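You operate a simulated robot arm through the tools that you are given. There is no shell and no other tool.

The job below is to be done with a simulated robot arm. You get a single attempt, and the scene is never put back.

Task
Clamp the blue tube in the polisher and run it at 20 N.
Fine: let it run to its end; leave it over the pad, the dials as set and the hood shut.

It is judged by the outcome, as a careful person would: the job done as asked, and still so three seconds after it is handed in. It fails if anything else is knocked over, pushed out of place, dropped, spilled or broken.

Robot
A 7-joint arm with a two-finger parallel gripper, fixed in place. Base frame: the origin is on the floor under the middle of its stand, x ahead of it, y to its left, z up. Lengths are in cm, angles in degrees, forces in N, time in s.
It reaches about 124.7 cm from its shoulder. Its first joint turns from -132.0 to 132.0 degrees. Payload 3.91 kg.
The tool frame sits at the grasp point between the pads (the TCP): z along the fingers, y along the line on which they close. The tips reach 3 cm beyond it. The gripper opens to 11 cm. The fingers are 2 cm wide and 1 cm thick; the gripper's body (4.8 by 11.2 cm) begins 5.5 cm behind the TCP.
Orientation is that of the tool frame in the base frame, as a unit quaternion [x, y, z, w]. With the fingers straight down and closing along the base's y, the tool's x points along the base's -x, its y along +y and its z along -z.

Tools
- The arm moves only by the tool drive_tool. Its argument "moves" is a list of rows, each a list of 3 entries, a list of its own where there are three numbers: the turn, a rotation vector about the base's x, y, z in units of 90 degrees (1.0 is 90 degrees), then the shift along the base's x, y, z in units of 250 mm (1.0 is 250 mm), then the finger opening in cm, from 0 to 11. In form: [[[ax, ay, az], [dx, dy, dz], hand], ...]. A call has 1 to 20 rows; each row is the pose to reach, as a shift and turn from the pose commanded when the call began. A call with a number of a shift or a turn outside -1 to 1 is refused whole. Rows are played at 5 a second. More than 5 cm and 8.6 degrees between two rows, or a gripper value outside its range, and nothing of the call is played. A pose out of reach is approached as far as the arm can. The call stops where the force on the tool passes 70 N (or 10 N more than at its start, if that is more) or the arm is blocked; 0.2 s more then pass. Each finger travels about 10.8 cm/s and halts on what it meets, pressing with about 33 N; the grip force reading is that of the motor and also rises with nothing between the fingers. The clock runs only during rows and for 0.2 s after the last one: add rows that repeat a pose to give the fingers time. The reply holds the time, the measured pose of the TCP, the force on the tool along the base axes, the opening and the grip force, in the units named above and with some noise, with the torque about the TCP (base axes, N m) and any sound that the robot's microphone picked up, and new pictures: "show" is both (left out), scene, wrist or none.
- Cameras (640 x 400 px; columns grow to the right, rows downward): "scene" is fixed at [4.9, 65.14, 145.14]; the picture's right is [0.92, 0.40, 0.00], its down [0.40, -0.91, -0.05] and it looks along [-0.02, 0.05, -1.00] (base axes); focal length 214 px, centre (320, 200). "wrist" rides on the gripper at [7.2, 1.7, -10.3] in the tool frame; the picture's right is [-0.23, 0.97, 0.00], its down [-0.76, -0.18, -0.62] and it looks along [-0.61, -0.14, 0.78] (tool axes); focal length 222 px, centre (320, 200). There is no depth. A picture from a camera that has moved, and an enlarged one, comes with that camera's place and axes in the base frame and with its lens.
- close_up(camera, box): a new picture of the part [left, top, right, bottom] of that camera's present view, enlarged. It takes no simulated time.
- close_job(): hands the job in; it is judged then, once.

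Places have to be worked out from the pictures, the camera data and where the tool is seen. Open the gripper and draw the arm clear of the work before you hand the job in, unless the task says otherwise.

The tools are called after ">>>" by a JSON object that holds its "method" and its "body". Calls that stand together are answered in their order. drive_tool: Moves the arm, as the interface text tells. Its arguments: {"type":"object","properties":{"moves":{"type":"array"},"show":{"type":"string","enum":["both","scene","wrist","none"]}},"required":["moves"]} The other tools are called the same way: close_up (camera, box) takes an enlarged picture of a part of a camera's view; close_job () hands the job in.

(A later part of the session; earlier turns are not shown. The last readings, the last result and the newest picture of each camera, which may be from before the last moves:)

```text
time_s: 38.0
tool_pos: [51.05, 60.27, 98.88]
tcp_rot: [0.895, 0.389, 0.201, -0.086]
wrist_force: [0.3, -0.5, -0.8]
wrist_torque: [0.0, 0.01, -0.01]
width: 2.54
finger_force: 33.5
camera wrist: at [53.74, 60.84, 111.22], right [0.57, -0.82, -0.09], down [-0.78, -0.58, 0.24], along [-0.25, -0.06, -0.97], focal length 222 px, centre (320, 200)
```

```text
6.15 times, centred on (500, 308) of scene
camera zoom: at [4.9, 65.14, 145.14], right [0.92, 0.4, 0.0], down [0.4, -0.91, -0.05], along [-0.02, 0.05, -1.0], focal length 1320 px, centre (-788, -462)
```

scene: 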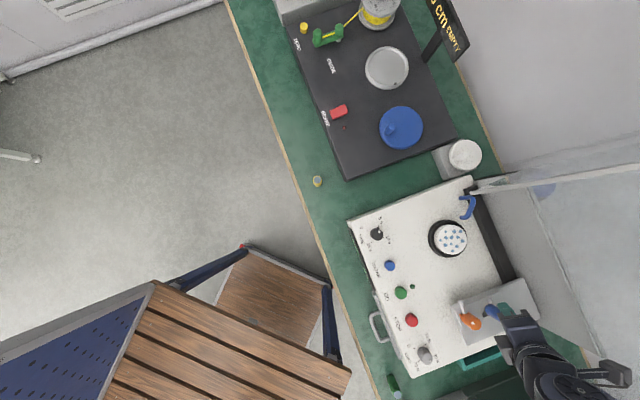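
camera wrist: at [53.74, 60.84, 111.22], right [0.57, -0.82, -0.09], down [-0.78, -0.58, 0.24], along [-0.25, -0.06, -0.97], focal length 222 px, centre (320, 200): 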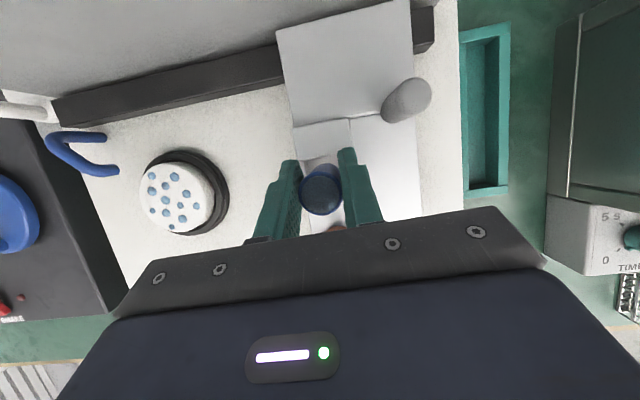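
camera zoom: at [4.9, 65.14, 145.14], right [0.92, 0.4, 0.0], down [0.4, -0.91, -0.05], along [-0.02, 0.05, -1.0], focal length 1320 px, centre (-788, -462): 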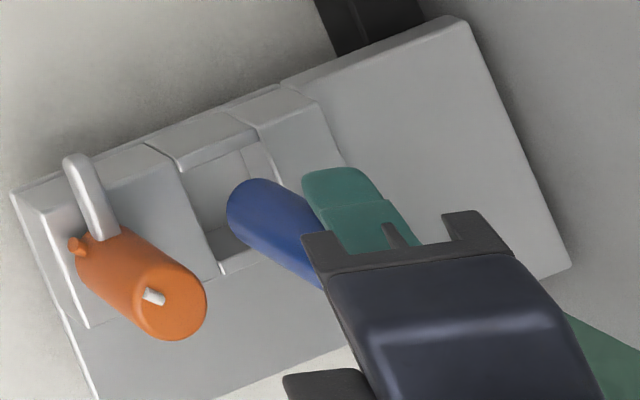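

Nearly aligned; my estimate is about 0.25 cm more to the rear. I'll cross-check with a strong scene zoom before inserting.

>>> {"method": "close_up", "body": {"camera": "scene", "box": [470, 285, 510, 325]}}

>>> {"method": "close_up", "body": {"camera": "wrist", "box": [295, 140, 355, 200]}}

```text
10.00 times, centred on (490, 305) of scene
camera zoom: at [4.9, 65.14, 145.14], right [0.92, 0.4, 0.0], down [0.4, -0.91, -0.05], along [-0.02, 0.05, -1.0], focal length 2145 px, centre (-1380, -850)
```

zoom: 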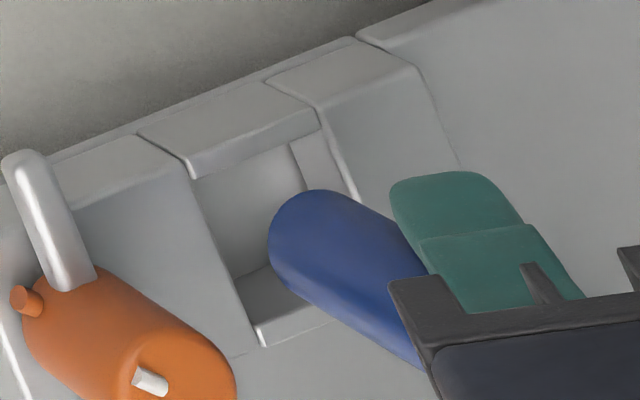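

```text
6.67 times, centred on (325, 170) of wrist
camera zoom: at [53.74, 60.84, 111.22], right [0.57, -0.82, -0.09], down [-0.78, -0.58, 0.24], along [-0.25, -0.06, -0.97], focal length 1481 px, centre (287, 400)
```

zoom: 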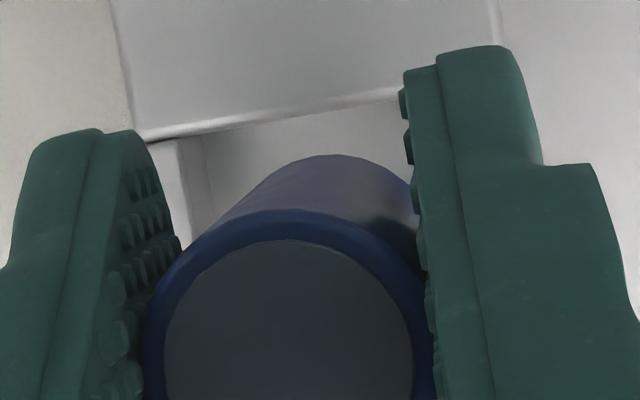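

Wrist and scene views agree to within about 0.3 cm, with about 0.4 cm of play each side. I'll shift 0.12 cm back and descend in small steps, watching the force.

>>> {"method": "drive_tool", "body": {"moves": [[[0, 0, 0], [0.0033, 0.0035, 0], 0], [[0, 0, 0], [0.0033, 0.0035, -0.02], 0], [[0, 0, 0], [0.0033, 0.0035, -0.04], 0], [[0, 0, 0], [0.0033, 0.0035, -0.05], 0], [[0, 0, 0], [0.0033, 0.0035, -0.05], 0]], "show": "wrist"}}

>>> {"method": "close_up", "body": {"camera": "scene", "box": [470, 285, 510, 325]}}

>>> {"method": "close_up", "body": {"camera": "wrist", "box": [295, 140, 355, 200]}}

```text
time_s: 39.2
tool_pos: [51.06, 60.43, 97.34]
tcp_rot: [0.896, 0.388, 0.2, -0.084]
wrist_force: [-0.7, 0.5, -0.6]
wrist_torque: [-0.04, 0.0, -0.03]
width: 2.51
finger_force: 33.2
camera wrist: at [53.85, 60.96, 109.8], right [0.57, -0.82, -0.09], down [-0.78, -0.58, 0.24], along [-0.25, -0.06, -0.97], focal length 222 px, centre (320, 200)
```

wrist: 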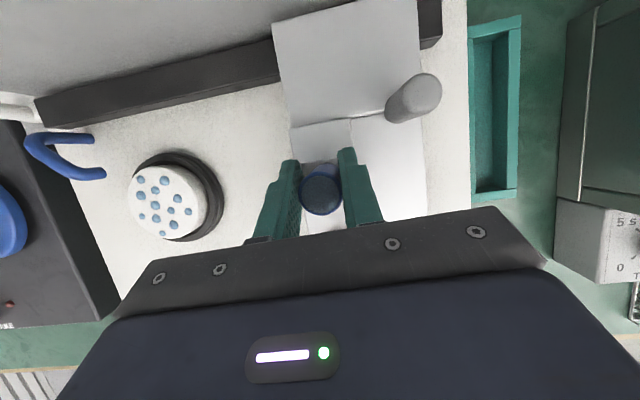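

```text
10.00 times, centred on (490, 305) of scene
camera zoom: at [4.9, 65.14, 145.14], right [0.92, 0.4, 0.0], down [0.4, -0.91, -0.05], along [-0.02, 0.05, -1.0], focal length 2145 px, centre (-1380, -850)
```

zoom: 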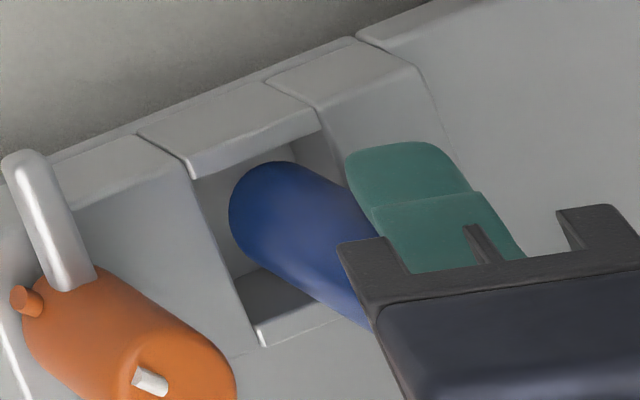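

```text
6.67 times, centred on (325, 170) of wrist
camera zoom: at [53.85, 60.96, 109.8], right [0.57, -0.82, -0.09], down [-0.78, -0.58, 0.24], along [-0.25, -0.06, -0.97], focal length 1481 px, centre (287, 400)
```

zoom: 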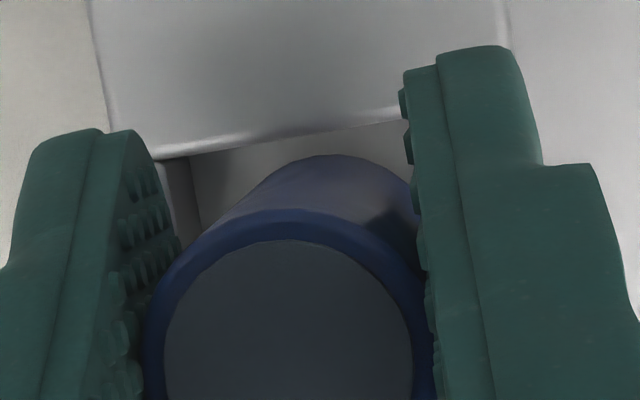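

No contact yet and the tube's end is entering the pocket. I'll continue down in small steps.

>>> {"method": "drive_tool", "body": {"moves": [[[0, 0, 0], [0, 0, -0.01], 0], [[0, 0, 0], [0, 0, -0.02], 0], [[0, 0, 0], [0, 0, -0.028], 0], [[0, 0, 0], [0, 0, -0.028], 0]], "show": "none"}}

>>> {"method": "close_up", "body": {"camera": "scene", "box": [470, 285, 510, 325]}}

>>> {"method": "close_up", "body": {"camera": "wrist", "box": [295, 140, 355, 200]}}

```text
time_s: 40.2
tool_pos: [51.03, 60.49, 96.66]
tcp_rot: [0.895, 0.389, 0.2, -0.087]
wrist_force: [-0.3, 0.6, -0.9]
wrist_torque: [0.0, 0.0, 0.01]
width: 2.52
finger_force: 32.6
```

```text
10.00 times, centred on (490, 305) of scene
camera zoom: at [4.9, 65.14, 145.14], right [0.92, 0.4, 0.0], down [0.4, -0.91, -0.05], along [-0.02, 0.05, -1.0], focal length 2145 px, centre (-1380, -850)
```

zoom: 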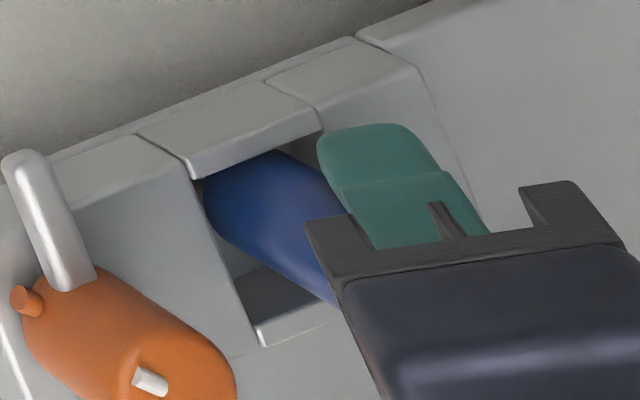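

```text
6.67 times, centred on (325, 170) of wrist
camera zoom: at [53.71, 61.05, 109.09], right [0.57, -0.82, -0.09], down [-0.78, -0.58, 0.24], along [-0.25, -0.06, -0.97], focal length 1481 px, centre (287, 400)
```

zoom: 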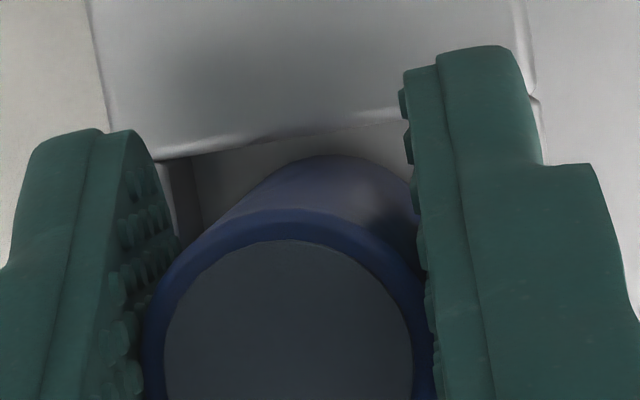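

The tube is inside the pocket walls now with still no contact. I'll go on lowering gently until it touches the floor.

>>> {"method": "drive_tool", "body": {"moves": [[[0, 0, 0], [0, 0, -0.008], 0], [[0, 0, 0], [0, 0, -0.016], 0], [[0, 0, 0], [0, 0, -0.016], 0]], "show": "none"}}

>>> {"method": "close_up", "body": {"camera": "scene", "box": [470, 285, 510, 325]}}

```text
time_s: 41.0
tool_pos: [50.96, 60.47, 96.34]
tcp_rot: [0.896, 0.389, 0.198, -0.085]
wrist_force: [0.1, 0.1, -1.1]
wrist_torque: [-0.05, -0.01, -0.03]
width: 2.51
finger_force: 33.0
```

```text
10.00 times, centred on (490, 305) of scene
camera zoom: at [4.9, 65.14, 145.14], right [0.92, 0.4, 0.0], down [0.4, -0.91, -0.05], along [-0.02, 0.05, -1.0], focal length 2145 px, centre (-1380, -850)
```

zoom: 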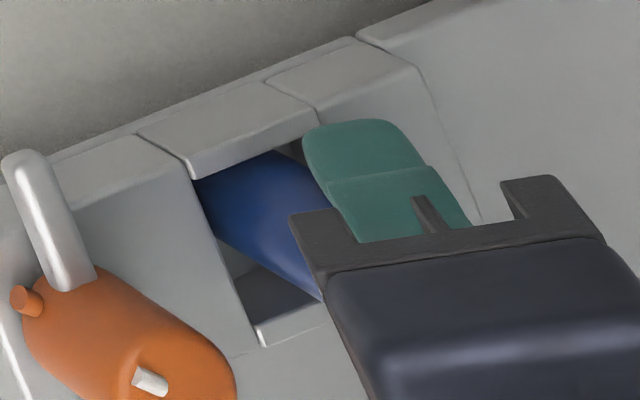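

Still free. Lowering further in 0.2–0.4 cm steps.

>>> {"method": "drive_tool", "body": {"moves": [[[0, 0, 0], [0, 0, -0.008], 0], [[0, 0, 0], [0, 0, -0.016], 0], [[0, 0, 0], [0, 0, -0.016], 0]], "show": "none"}}

>>> {"method": "close_up", "body": {"camera": "wrist", "box": [270, 110, 370, 235]}}

>>> {"method": "close_up", "body": {"camera": "scene", "box": [460, 275, 530, 345]}}

```text
time_s: 41.8
tool_pos: [51.1, 60.53, 95.88]
tcp_rot: [0.895, 0.389, 0.201, -0.087]
wrist_force: [-2.8, -2.1, 16.1]
wrist_torque: [-0.11, 0.21, 0.0]
width: 2.52
finger_force: 32.9
```

```text
3.20 times, centred on (320, 172) of wrist
camera zoom: at [53.79, 61.02, 108.39], right [0.57, -0.82, -0.1], down [-0.78, -0.58, 0.24], along [-0.25, -0.06, -0.97], focal length 711 px, centre (320, 288)
```

zoom: 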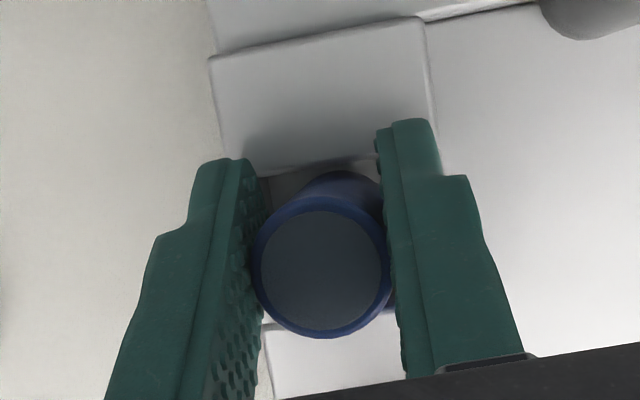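

```text
5.71 times, centred on (495, 310) of scene
camera zoom: at [4.9, 65.14, 145.14], right [0.92, 0.4, 0.0], down [0.4, -0.91, -0.05], along [-0.02, 0.05, -1.0], focal length 1226 px, centre (-680, -429)
```

zoom: 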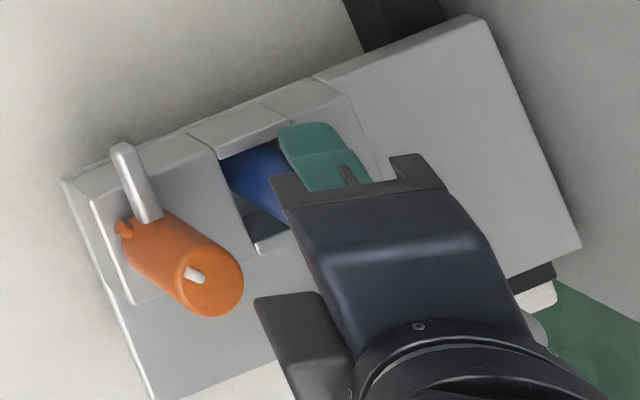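

Contact: +16 N upward, centred under the tube, so it's on the pocket floor. I'll ease off slightly, open to 5 cm, and raise the hand straight up.

>>> {"method": "drive_tool", "body": {"moves": [[[0, 0, 0], [0, 0, 0.005], 0], [[0, 0, 0], [0, 0, 0.005], 3.5], [[0, 0, 0], [0, 0, 0.005], 5], [[0, 0, 0], [0, 0, 0.005], 5], [[0, 0, 0], [0, 0, 0.06], 5], [[0, 0, 0], [0, 0, 0.16], 5], [[0, 0, 0], [0, 0, 0.28], 5], [[0, 0, 0], [0, 0, 0.28], 5]], "show": "both"}}

>>> {"method": "close_up", "body": {"camera": "wrist", "box": [250, 110, 390, 235]}}

>>> {"method": "close_up", "body": {"camera": "scene", "box": [455, 275, 525, 335]}}

```text
time_s: 43.6
tool_pos: [51.23, 60.64, 102.85]
tcp_rot: [0.895, 0.389, 0.199, -0.084]
wrist_force: [-0.4, 0.7, 1.2]
wrist_torque: [0.01, 0.03, -0.02]
width: 5.01
finger_force: 0.0
camera wrist: at [53.93, 61.19, 115.33], right [0.57, -0.82, -0.09], down [-0.78, -0.58, 0.24], along [-0.25, -0.06, -0.97], focal length 222 px, centre (320, 200)
```

scene: 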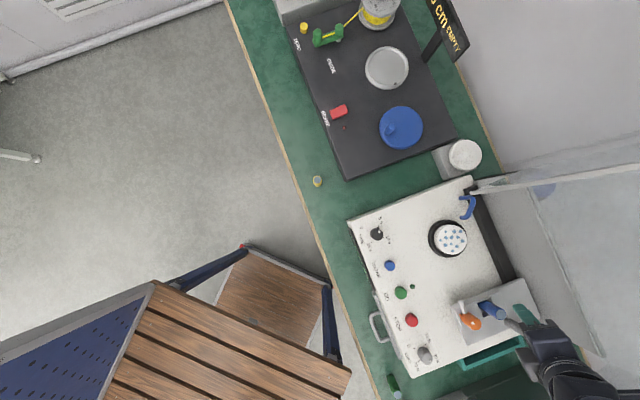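
wrist: 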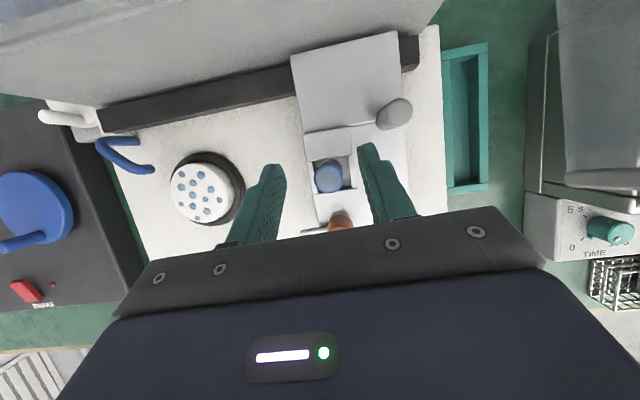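

```text
3.20 times, centred on (320, 172) of wrist
camera zoom: at [53.93, 61.19, 115.33], right [0.57, -0.82, -0.09], down [-0.78, -0.58, 0.24], along [-0.25, -0.06, -0.97], focal length 711 px, centre (320, 288)
```

zoom: 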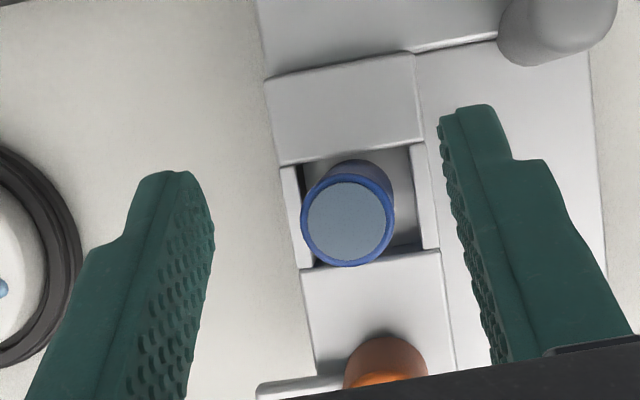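

```text
6.67 times, centred on (490, 305) of scene
camera zoom: at [4.9, 65.14, 145.14], right [0.92, 0.4, 0.0], down [0.4, -0.91, -0.05], along [-0.02, 0.05, -1.0], focal length 1430 px, centre (-813, -500)
```

zoom: 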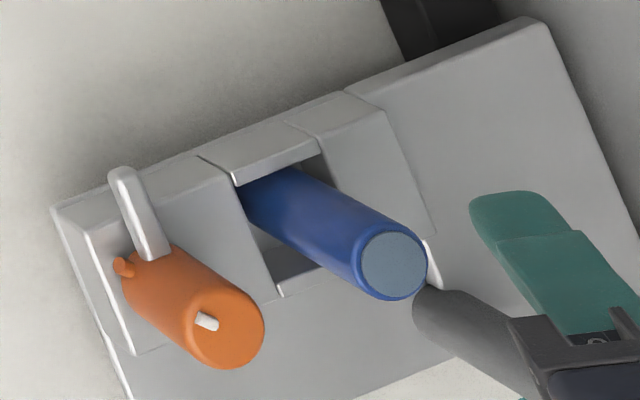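

The tube stands upright in the pocket. Next is the orange knob at about [46.9, 56.1], top h≈96. I'll back the hand out forward and up while making it vertical, then turn it to yaw 47°.

>>> {"method": "drive_tool", "body": {"moves": [[[0, 0, 0], [0, 0, 0.06], 5], [[-0.05, 0.047, 0], [-0.07, -0.075, 0.12], 5], [[-0.1, 0.095, 0], [-0.15, -0.16, 0.18], 5], [[-0.15, 0.142, 0], [-0.23, -0.245, 0.22], 5], [[-0.203, 0.19, 0], [-0.3, -0.322, 0.22], 5], [[-0.203, 0.19, 0], [-0.3, -0.322, 0.22], 5]], "show": "none"}}

>>> {"method": "drive_tool", "body": {"moves": [[[0, 0, 0.091], [0, 0, 0], 5], [[0, 0, 0.182], [0, 0, 0], 5], [[0, 0, 0.273], [0, 0, 0], 5], [[0, 0, 0.364], [0, 0, 0], 5], [[0, 0, 0.455], [0, 0, 0], 5], [[0, 0, 0.545], [0, 0, 0], 5], [[0, 0, 0.636], [0, 0, 0], 5], [[0, 0, 0.727], [0, 0, 0], 5], [[0, 0, 0.818], [0, 0, 0], 5], [[0, 0, 0.909], [0, 0, 0], 5], [[0, 0, 1.0], [0, 0, 0], 5], [[0, 0, 1.0], [0, 0, 0], 5]], "show": "both"}}

```text
time_s: 45.0
tool_pos: [43.54, 52.7, 108.21]
tcp_rot: [0.917, 0.398, 0.0, 0.001]
wrist_force: [0.5, 0.0, 0.4]
wrist_torque: [-0.02, 0.0, 0.05]
width: 5.03
finger_force: 0.0
```

```text
time_s: 47.6
tool_pos: [43.67, 52.61, 108.33]
tcp_rot: [0.365, 0.931, 0.001, 0.0]
wrist_force: [0.6, -0.8, 0.0]
wrist_torque: [-0.03, 0.01, -0.03]
width: 5.02
finger_force: 0.1
camera wrist: at [39.47, 58.68, 118.66], right [0.83, 0.56, 0.0], down [0.44, -0.65, 0.62], along [0.35, -0.52, -0.78], focal length 222 px, centre (320, 200)
```

scene: 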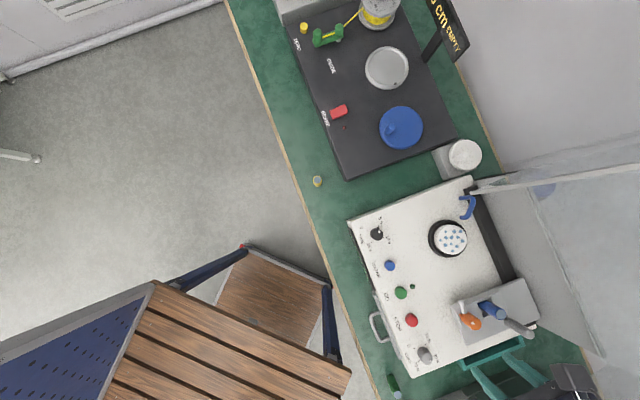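
wrist: 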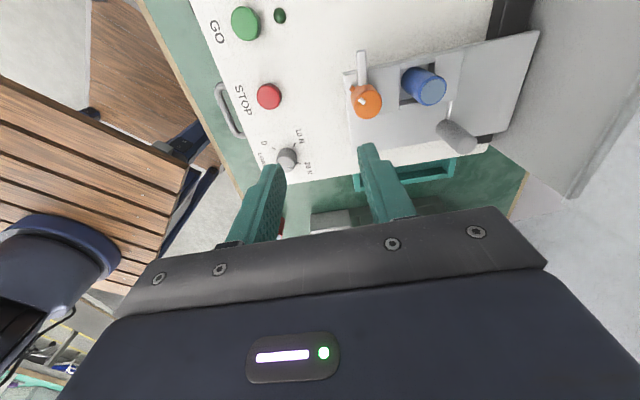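

The hand is clear and yaw is about −43°. I'll look at the knob and rod from this side.

>>> {"method": "close_up", "body": {"camera": "wrist", "box": [330, 35, 480, 160]}}

>>> {"method": "close_up", "body": {"camera": "wrist", "box": [335, 45, 400, 125]}}

```text
3.20 times, centred on (405, 98) of wrist
camera zoom: at [39.47, 58.68, 118.66], right [0.83, 0.56, 0.0], down [0.44, -0.65, 0.62], along [0.35, -0.52, -0.78], focal length 711 px, centre (48, 528)
```

zoom: 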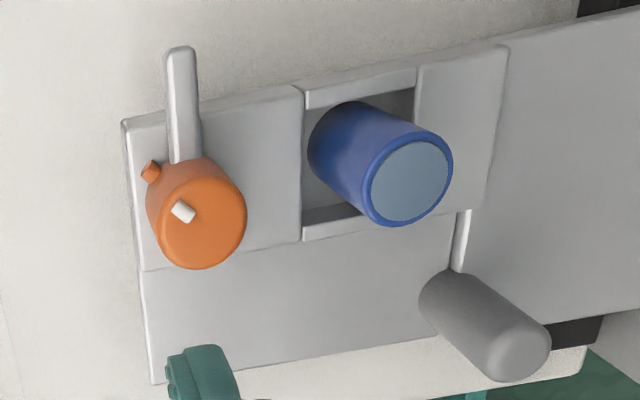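

```text
5.00 times, centred on (368, 85) of wrist
camera zoom: at [39.47, 58.68, 118.66], right [0.83, 0.56, 0.0], down [0.44, -0.65, 0.62], along [0.35, -0.52, -0.78], focal length 1111 px, centre (82, 775)
```

zoom: 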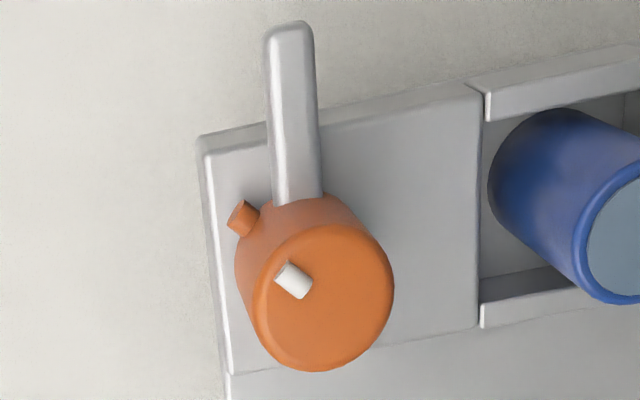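

The silver rod is fixed to the orange knob and points left; turned 90° clockwise, it would point at the tube. I'll rotate to yaw 47° for maximum clockwise range and hover above the knob.

>>> {"method": "drive_tool", "body": {"moves": [[[0, 0, 0.091], [0, 0, 0], 5], [[0, 0, 0.182], [0, 0, 0], 5], [[0, 0, 0.273], [0, 0, 0], 5], [[0, 0, 0.364], [0.02, 0.02, 0], 5], [[0, 0, 0.455], [0.04, 0.04, 0], 5], [[0, 0, 0.545], [0.06, 0.06, 0], 5], [[0, 0, 0.636], [0.08, 0.08, 0], 5], [[0, 0, 0.727], [0.1, 0.1, 0], 5], [[0, 0, 0.818], [0.12, 0.12, -0.04], 5], [[0, 0, 0.909], [0.133, 0.137, -0.08], 5], [[0, 0, 1.0], [0.133, 0.137, -0.1], 5], [[0, 0, 1.0], [0.133, 0.137, -0.12], 5], [[0, 0, 1.0], [0.133, 0.137, -0.12], 5]], "show": "both"}}

>>> {"method": "close_up", "body": {"camera": "wrist", "box": [240, 70, 400, 220]}}

```text
time_s: 50.4
tool_pos: [46.87, 55.81, 105.5]
tcp_rot: [-0.399, 0.917, 0.001, -0.001]
wrist_force: [-0.4, 0.2, -0.2]
wrist_torque: [-0.02, -0.02, -0.03]
width: 5.01
finger_force: 0.0
camera wrist: at [40.65, 51.78, 115.73], right [-0.56, 0.83, 0.0], down [0.65, 0.44, 0.62], along [0.52, 0.35, -0.78], focal length 222 px, centre (320, 200)
```

scene: 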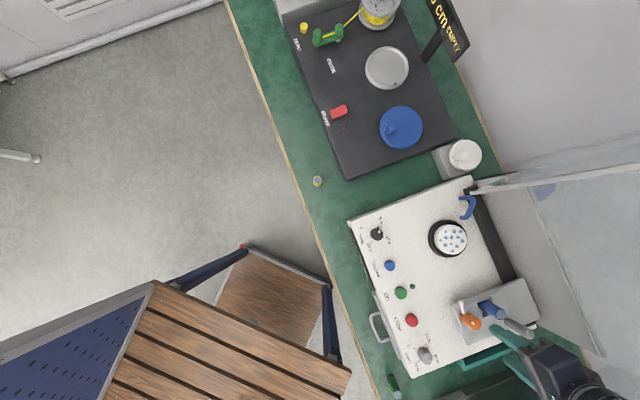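
wrist: 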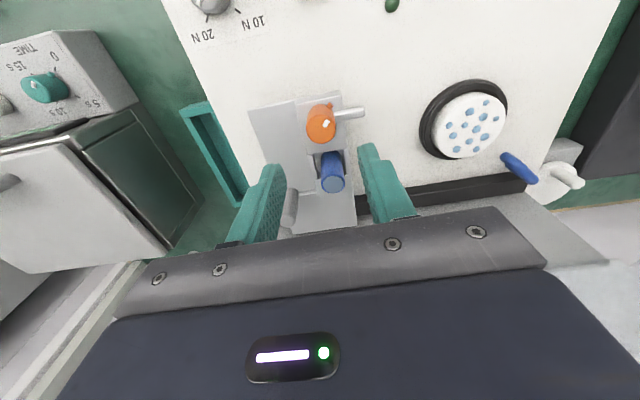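

```text
2.67 times, centred on (320, 145) of wrist
camera zoom: at [40.65, 51.78, 115.73], right [-0.56, 0.83, 0.0], down [0.65, 0.44, 0.62], along [0.52, 0.35, -0.78], focal length 592 px, centre (320, 347)
```

zoom: 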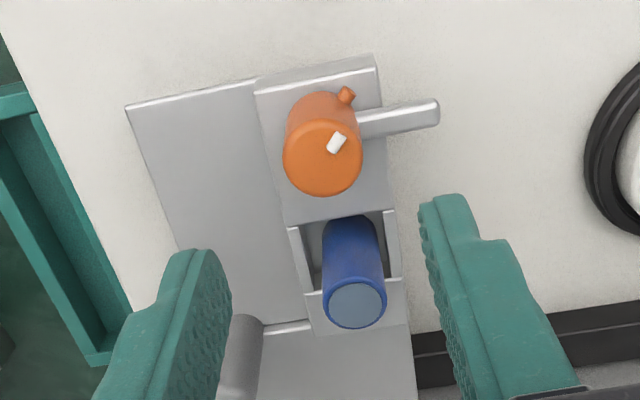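

The knob is almost exactly on the tool axis. I'll descend until the tips are around h 94.6, just above the rod, and check.

>>> {"method": "drive_tool", "body": {"moves": [[[0, 0, 0], [-0.002, 0.003, -0.1], 5], [[0, 0, 0], [-0.002, 0.003, -0.2], 5], [[0, 0, 0], [-0.002, 0.003, -0.28], 5], [[0, 0, 0], [-0.002, 0.003, -0.316], 5], [[0, 0, 0], [-0.002, 0.003, -0.316], 5]], "show": "both"}}

>>> {"method": "close_up", "body": {"camera": "wrist", "box": [220, 80, 420, 220]}}

>>> {"method": "close_up", "body": {"camera": "scene", "box": [445, 275, 525, 345]}}

```text
time_s: 51.6
tool_pos: [46.68, 56.11, 97.54]
tcp_rot: [-0.399, 0.917, 0.001, 0.0]
wrist_force: [-0.4, 0.0, 0.1]
wrist_torque: [0.0, -0.03, -0.01]
width: 5.01
finger_force: 0.0
camera wrist: at [40.65, 52.0, 107.86], right [-0.56, 0.83, 0.0], down [0.65, 0.44, 0.62], along [0.52, 0.35, -0.78], focal length 222 px, centre (320, 200)
```

scene: 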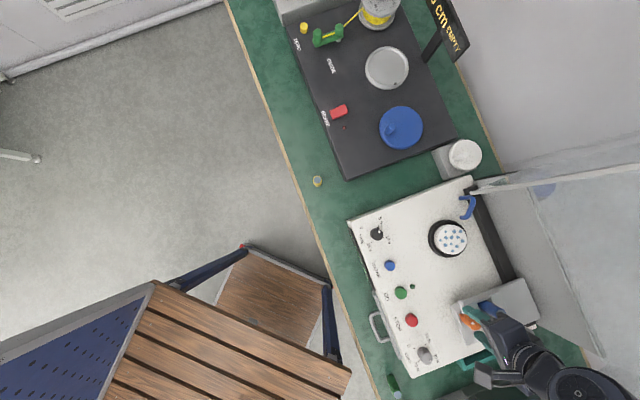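
wrist: 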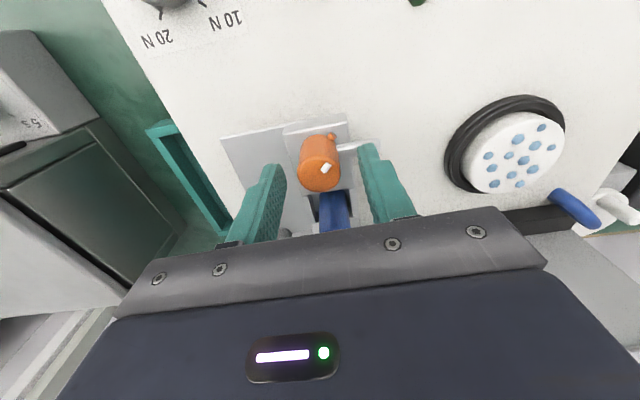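

```text
2.86 times, centred on (320, 150) of wrist
camera zoom: at [40.65, 52.0, 107.86], right [-0.56, 0.83, 0.0], down [0.65, 0.44, 0.62], along [0.52, 0.35, -0.78], focal length 635 px, centre (320, 343)
```

zoom: 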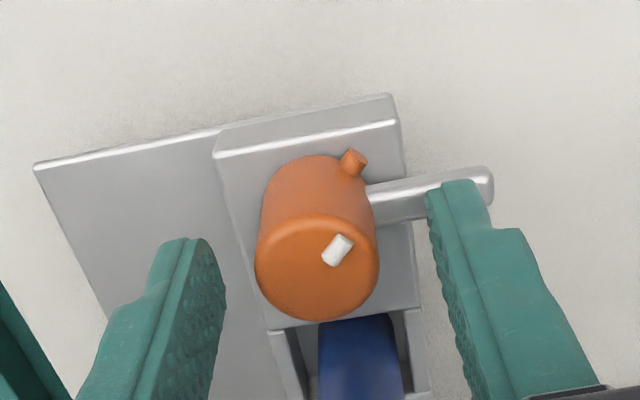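

```text
5.71 times, centred on (485, 310) of scene
camera zoom: at [4.9, 65.14, 145.14], right [0.92, 0.4, 0.0], down [0.4, -0.91, -0.05], along [-0.02, 0.05, -1.0], focal length 1226 px, centre (-623, -429)
```

zoom: 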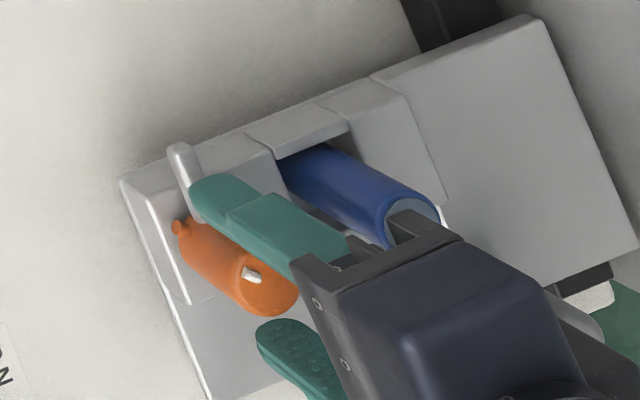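

The knob is between the fingers with the tips clear of the rod. I'll close on it and turn clockwise 45° first, watching the torque.

>>> {"method": "drive_tool", "body": {"moves": [[[0, 0, 0], [0, 0, 0], 3], [[0, 0, 0], [0, 0, 0], 0], [[0, 0, 0], [0, 0, 0], 0], [[0, 0, -0.09], [0, 0, 0], 0], [[0, 0, -0.18], [0, 0, 0], 0], [[0, 0, -0.27], [0, 0, 0], 0], [[0, 0, -0.36], [0, 0, 0], 0], [[0, 0, -0.45], [0, 0, 0], 0], [[0, 0, -0.5], [0, 0, 0], 0], [[0, 0, -0.5], [0, 0, 0], 0]], "show": "both"}}

>>> {"method": "close_up", "body": {"camera": "wrist", "box": [220, 80, 420, 220]}}

>>> {"method": "close_up", "body": {"camera": "scene", "box": [445, 275, 525, 345]}}

```text
time_s: 53.8
tool_pos: [46.88, 55.96, 97.43]
tcp_rot: [-0.016, 1.0, 0.002, 0.0]
wrist_force: [0.2, 12.6, 20.0]
wrist_torque: [0.26, -0.37, -0.01]
width: 2.78
finger_force: 45.0
camera wrist: at [39.56, 57.52, 107.85], right [0.19, 0.98, 0.0], down [0.77, -0.15, 0.62], along [0.61, -0.12, -0.78], focal length 222 px, centre (320, 200)
```

scene: 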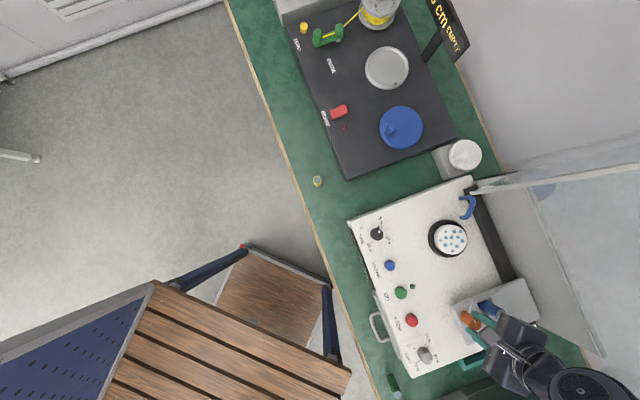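
wrist: 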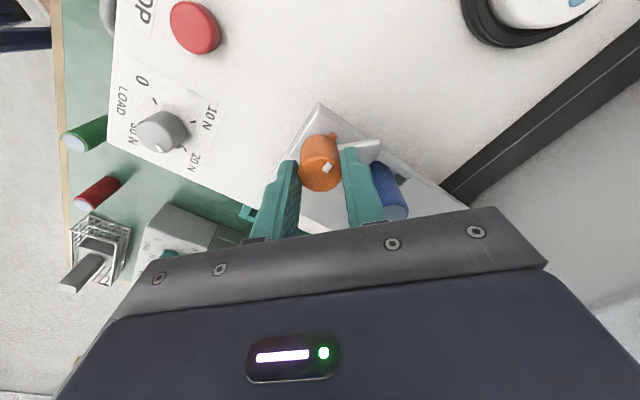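

```text
2.86 times, centred on (320, 150) of wrist
camera zoom: at [39.56, 57.52, 107.85], right [0.19, 0.98, 0.0], down [0.77, -0.15, 0.62], along [0.61, -0.12, -0.78], focal length 635 px, centre (320, 343)
```

zoom: 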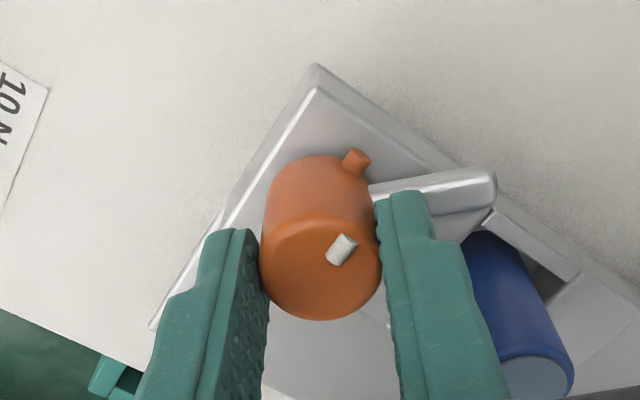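

```text
5.71 times, centred on (485, 310) of scene
camera zoom: at [4.9, 65.14, 145.14], right [0.92, 0.4, 0.0], down [0.4, -0.91, -0.05], along [-0.02, 0.05, -1.0], focal length 1226 px, centre (-623, -429)
```

zoom: 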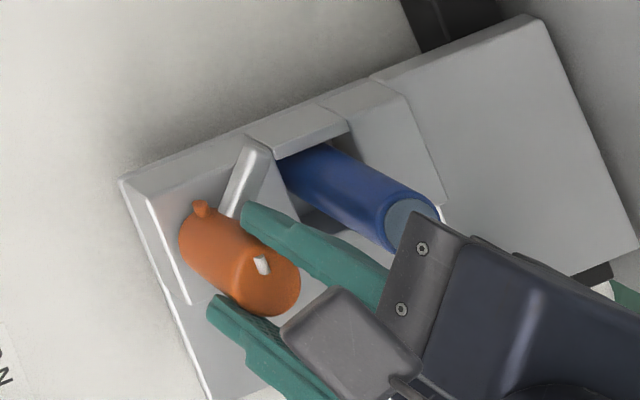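

The rod turns with the knob toward the tube. I'll ease up 1 mm and continue clockwise by another 45°.

>>> {"method": "drive_tool", "body": {"moves": [[[0, 0, 0], [0, 0.003, 0.004], 0], [[0, 0, -0.08], [0, 0.003, 0.004], 0], [[0, 0, -0.16], [0, 0.003, 0.004], 0], [[0, 0, -0.24], [0, 0.003, 0.004], 0], [[0, 0, -0.32], [0, 0.003, 0.004], 0], [[0, 0, -0.4], [0, 0.003, 0.004], 0], [[0, 0, -0.48], [0, 0.003, 0.004], 0], [[0, 0, -0.48], [0, 0.003, 0.004], 0]], "show": "both"}}

>>> {"method": "close_up", "body": {"camera": "wrist", "box": [220, 80, 420, 220]}}

>>> {"method": "close_up", "body": {"camera": "scene", "box": [445, 275, 525, 345]}}

>>> {"method": "close_up", "body": {"camera": "scene", "box": [345, 215, 380, 275]}}

```text
time_s: 55.6
tool_pos: [46.88, 56.17, 97.43]
tcp_rot: [0.353, 0.936, 0.001, 0.0]
wrist_force: [10.5, 16.8, 2.2]
wrist_torque: [0.09, -0.67, -0.01]
width: 2.77
finger_force: 44.6
camera wrist: at [42.52, 62.17, 107.85], right [0.81, 0.58, 0.0], down [0.45, -0.64, 0.62], along [0.36, -0.51, -0.78], focal length 222 px, centre (320, 200)
```

scene: 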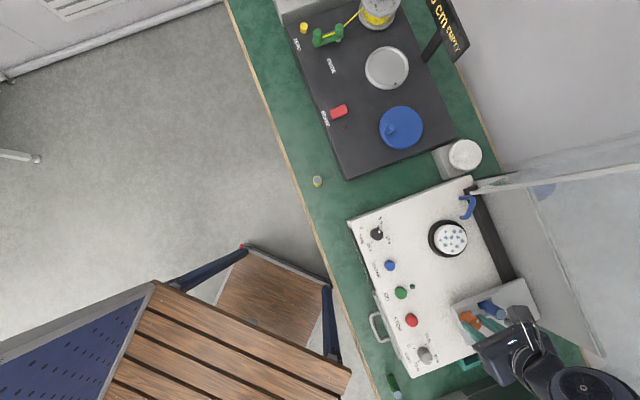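
wrist: 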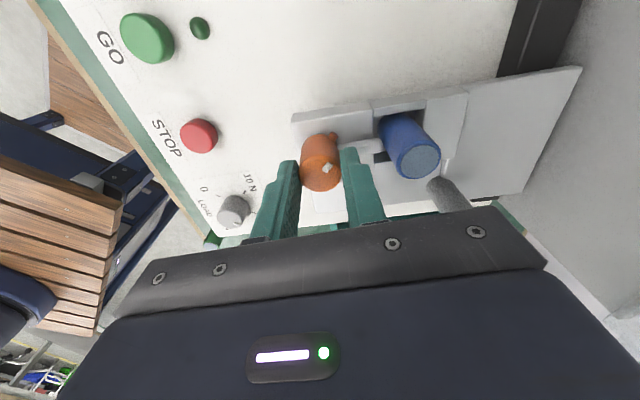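

```text
2.86 times, centred on (320, 150) of wrist
camera zoom: at [42.52, 62.17, 107.85], right [0.81, 0.58, 0.0], down [0.45, -0.64, 0.62], along [0.36, -0.51, -0.78], focal length 635 px, centre (320, 343)
```

zoom: 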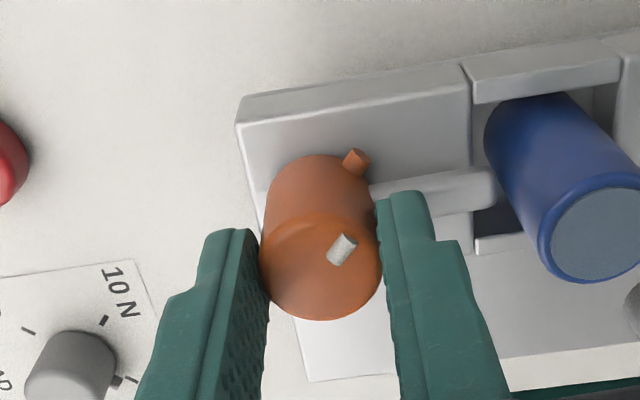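

```text
5.71 times, centred on (485, 310) of scene
camera zoom: at [4.9, 65.14, 145.14], right [0.92, 0.4, 0.0], down [0.4, -0.91, -0.05], along [-0.02, 0.05, -1.0], focal length 1226 px, centre (-623, -429)
```

zoom: 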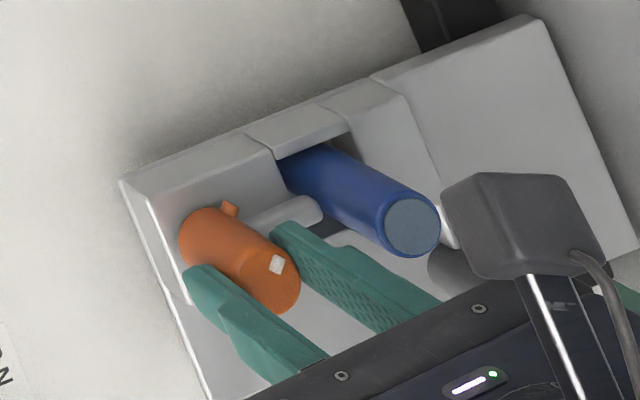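

```text
6.67 times, centred on (362, 245) of scene
camera zoom: at [4.9, 65.14, 145.14], right [0.92, 0.4, 0.0], down [0.4, -0.91, -0.05], along [-0.02, 0.05, -1.0], focal length 1430 px, centre (37, -100)
```

zoom: 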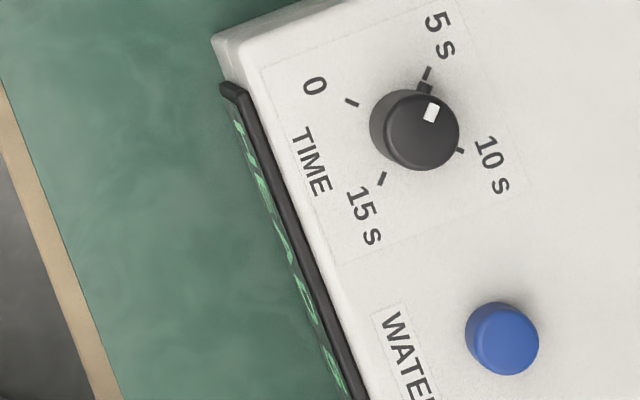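

The rod now points straight back at the tube. I'll open slightly, lift, and check the clamp and the display.

>>> {"method": "drive_tool", "body": {"moves": [[[0, 0, 0], [0, 0, 0], 2.8], [[0, 0, 0], [0, 0, 0], 4.4], [[0, 0, 0], [0, 0, 0.08], 4.4], [[0, 0, 0], [0, 0, 0.24], 4.4], [[0, 0, 0], [-0.05, -0.06, 0.4], 4.4], [[0, 0, 0], [-0.15, -0.16, 0.5], 4.4], [[0, 0, 0], [-0.15, -0.16, 0.5], 4.4]], "show": "both"}}

>>> {"method": "close_up", "body": {"camera": "wrist", "box": [280, 60, 480, 180]}}

>>> {"method": "close_up", "body": {"camera": "scene", "box": [445, 275, 525, 345]}}

```text
time_s: 57.2
tool_pos: [43.11, 52.08, 109.86]
tcp_rot: [0.352, 0.936, 0.0, 0.0]
wrist_force: [0.3, -0.4, -0.3]
wrist_torque: [0.0, 0.02, 0.01]
width: 4.38
finger_force: 0.1
camera wrist: at [38.73, 58.23, 120.17], right [0.81, 0.58, 0.0], down [0.46, -0.64, 0.62], along [0.36, -0.51, -0.78], focal length 222 px, centre (320, 200)
```

scene: 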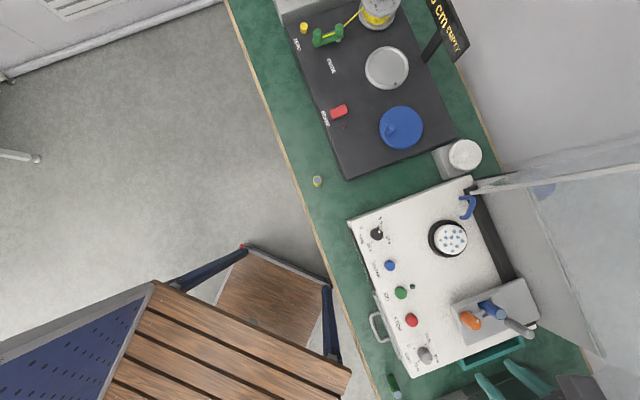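
wrist: 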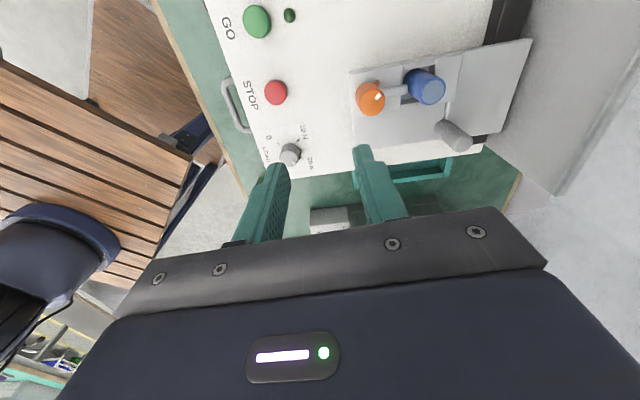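

```text
3.20 times, centred on (380, 120) of wrist
camera zoom: at [38.73, 58.23, 120.17], right [0.81, 0.58, 0.0], down [0.46, -0.64, 0.62], along [0.36, -0.51, -0.78], focal length 711 px, centre (128, 456)
```

zoom: 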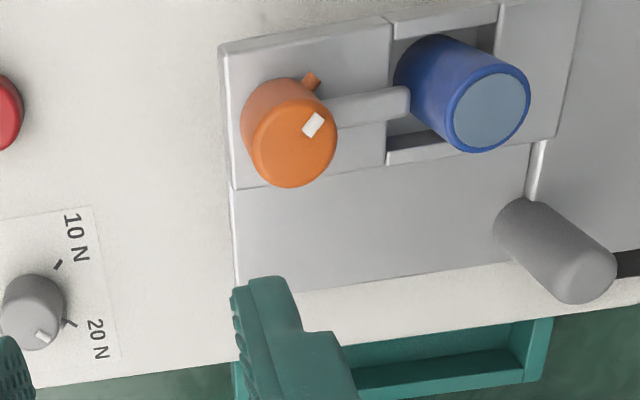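

```text
5.71 times, centred on (485, 310) of scene
camera zoom: at [4.9, 65.14, 145.14], right [0.92, 0.4, 0.0], down [0.4, -0.91, -0.05], along [-0.02, 0.05, -1.0], focal length 1226 px, centre (-623, -429)
```

zoom: 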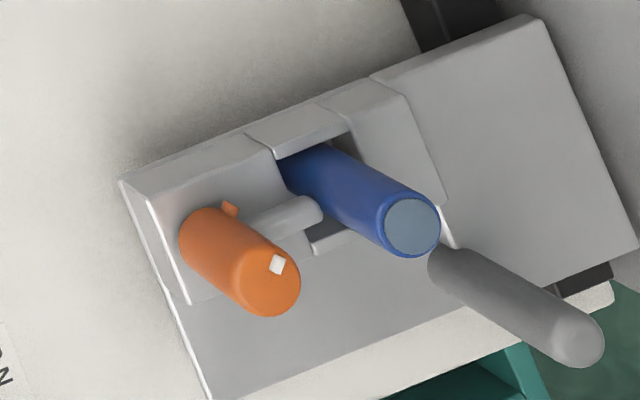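

The clamp arm is against the tube. I'll turn the camera back to face the front of the machine and read the display.

>>> {"method": "drive_tool", "body": {"moves": [[[0, 0, 0.09], [-0.05, -0.02, 0.03], 4.4], [[0, 0, 0.18], [-0.13, -0.05, 0.06], 4.4], [[0, 0, 0.27], [-0.21, -0.07, 0.1], 4.4], [[0, 0, 0.36], [-0.29, -0.1, 0.14], 4.4], [[0, 0, 0.45], [-0.37, -0.12, 0.18], 4.4], [[0, 0, 0.54], [-0.45, -0.14, 0.22], 4.4], [[0, 0, 0.63], [-0.53, -0.16, 0.26], 4.4], [[0, 0, 0.72], [-0.61, -0.18, 0.3], 4.4], [[0, 0, 0.81], [-0.69, -0.2, 0.34], 4.4], [[0, 0, 0.9], [-0.77, -0.22, 0.38], 4.4], [[0, 0, 0.99], [-0.85, -0.24, 0.4], 4.4], [[0, 0, 0.99], [-0.85, -0.24, 0.4], 4.4]], "show": "wrist"}}

>>> {"method": "close_up", "body": {"camera": "wrist", "box": [260, 60, 460, 180]}}

```text
time_s: 59.8
tool_pos: [21.88, 46.09, 119.83]
tcp_rot: [-0.407, 0.914, 0.0, -0.001]
wrist_force: [0.3, -0.4, 0.3]
wrist_torque: [0.01, -0.03, 0.0]
width: 4.41
finger_force: 0.1
camera wrist: at [15.75, 41.98, 130.25], right [-0.57, 0.82, 0.0], down [0.64, 0.45, 0.62], along [0.51, 0.36, -0.78], focal length 222 px, centre (320, 200)
```

wrist: 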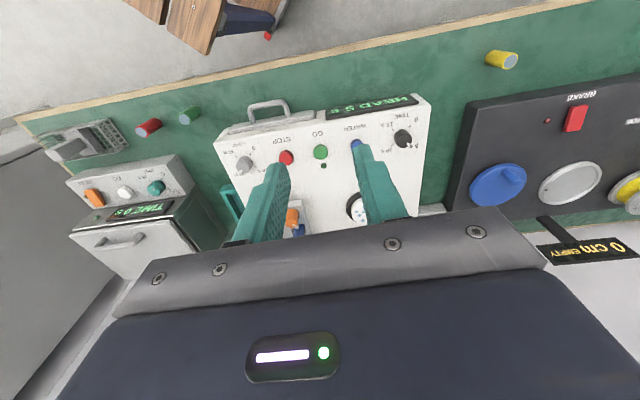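

```text
3.20 times, centred on (360, 120) of wrist
camera zoom: at [15.75, 41.98, 130.25], right [-0.57, 0.82, 0.0], down [0.64, 0.45, 0.62], along [0.51, 0.36, -0.78], focal length 711 px, centre (192, 456)
```

zoom: 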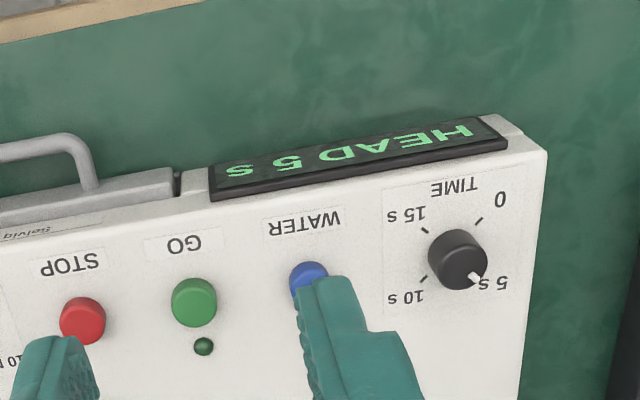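

The display now reads "HEAD 5 S": the tube is clamped and the head still has to be moved over the pad. I'll approach the grey post with the hand tilted 30°, fingers closing along the bench.

>>> {"method": "drive_tool", "body": {"moves": [[[0.049, -0.045, 0], [0.16, 0.023, -0.054], 4], [[0.098, -0.091, 0], [0.32, 0.046, -0.109], 4], [[0.146, -0.136, 0], [0.48, 0.07, -0.163], 4], [[0.195, -0.182, 0], [0.64, 0.093, -0.218], 4], [[0.2437, -0.2273, 0], [0.804, 0.116, -0.272], 4], [[0.2437, -0.2273, 0], [0.804, 0.116, -0.272], 4]], "show": "none"}}

>>> {"method": "drive_tool", "body": {"moves": [[[0, 0, 0], [0.12, 0.065, -0.09], 4], [[0, 0, 0], [0.24, 0.13, -0.18], 4], [[0, 0, 0], [0.36, 0.19, -0.27], 4], [[0, 0, 0], [0.47, 0.251, -0.352], 4], [[0, 0, 0], [0.47, 0.251, -0.352], 4]], "show": "both"}}

>>> {"method": "close_up", "body": {"camera": "wrist", "box": [220, 60, 440, 220]}}

>>> {"method": "close_up", "body": {"camera": "scene", "box": [440, 260, 600, 400]}}

```text
time_s: 61.2
tool_pos: [42.05, 48.55, 113.31]
tcp_rot: [-0.391, 0.883, 0.102, 0.238]
wrist_force: [-1.0, -0.1, 1.0]
wrist_torque: [0.0, -0.04, 0.03]
width: 3.99
finger_force: 0.0
```

```text
time_s: 62.4
tool_pos: [53.97, 55.2, 104.37]
tcp_rot: [-0.392, 0.882, 0.103, 0.238]
wrist_force: [0.9, -0.1, 0.0]
wrist_torque: [0.01, 0.01, -0.03]
width: 4.0
finger_force: 0.0
camera wrist: at [45.05, 47.88, 109.76], right [-0.59, 0.8, 0.11], down [0.36, 0.14, 0.92], along [0.72, 0.58, -0.37], focal length 222 px, centre (320, 200)
```

scene: 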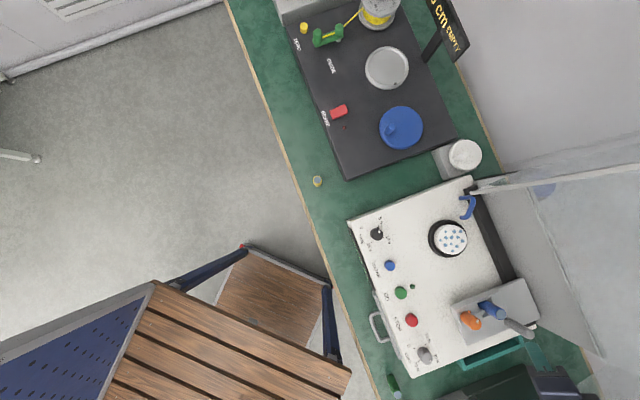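
wrist: 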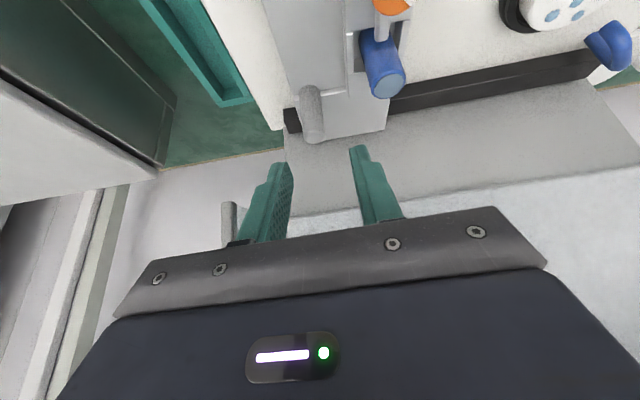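

```text
2.50 times, centred on (330, 140) of wrist
camera zoom: at [45.05, 47.88, 109.76], right [-0.59, 0.8, 0.11], down [0.36, 0.14, 0.92], along [0.72, 0.58, -0.37], focal length 555 px, centre (295, 350)
```

zoom: 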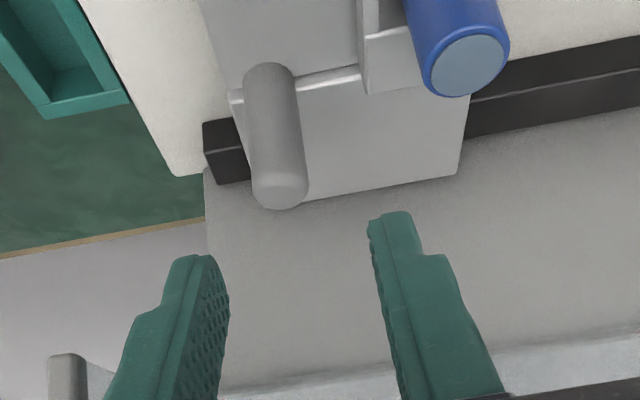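

```text
2.86 times, centred on (520, 330) of scene
camera zoom: at [4.9, 65.14, 145.14], right [0.92, 0.4, 0.0], down [0.4, -0.91, -0.05], along [-0.02, 0.05, -1.0], focal length 613 px, centre (-251, -171)
```

zoom: 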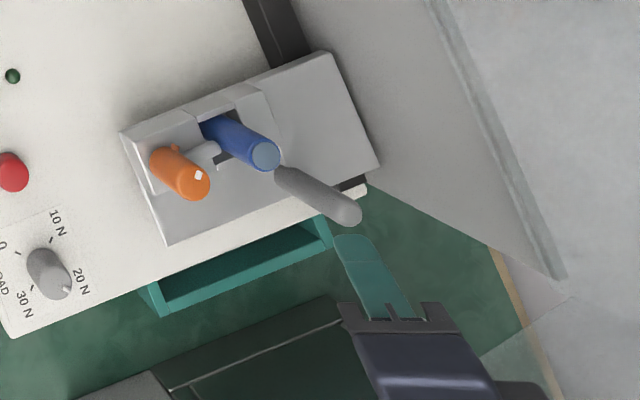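

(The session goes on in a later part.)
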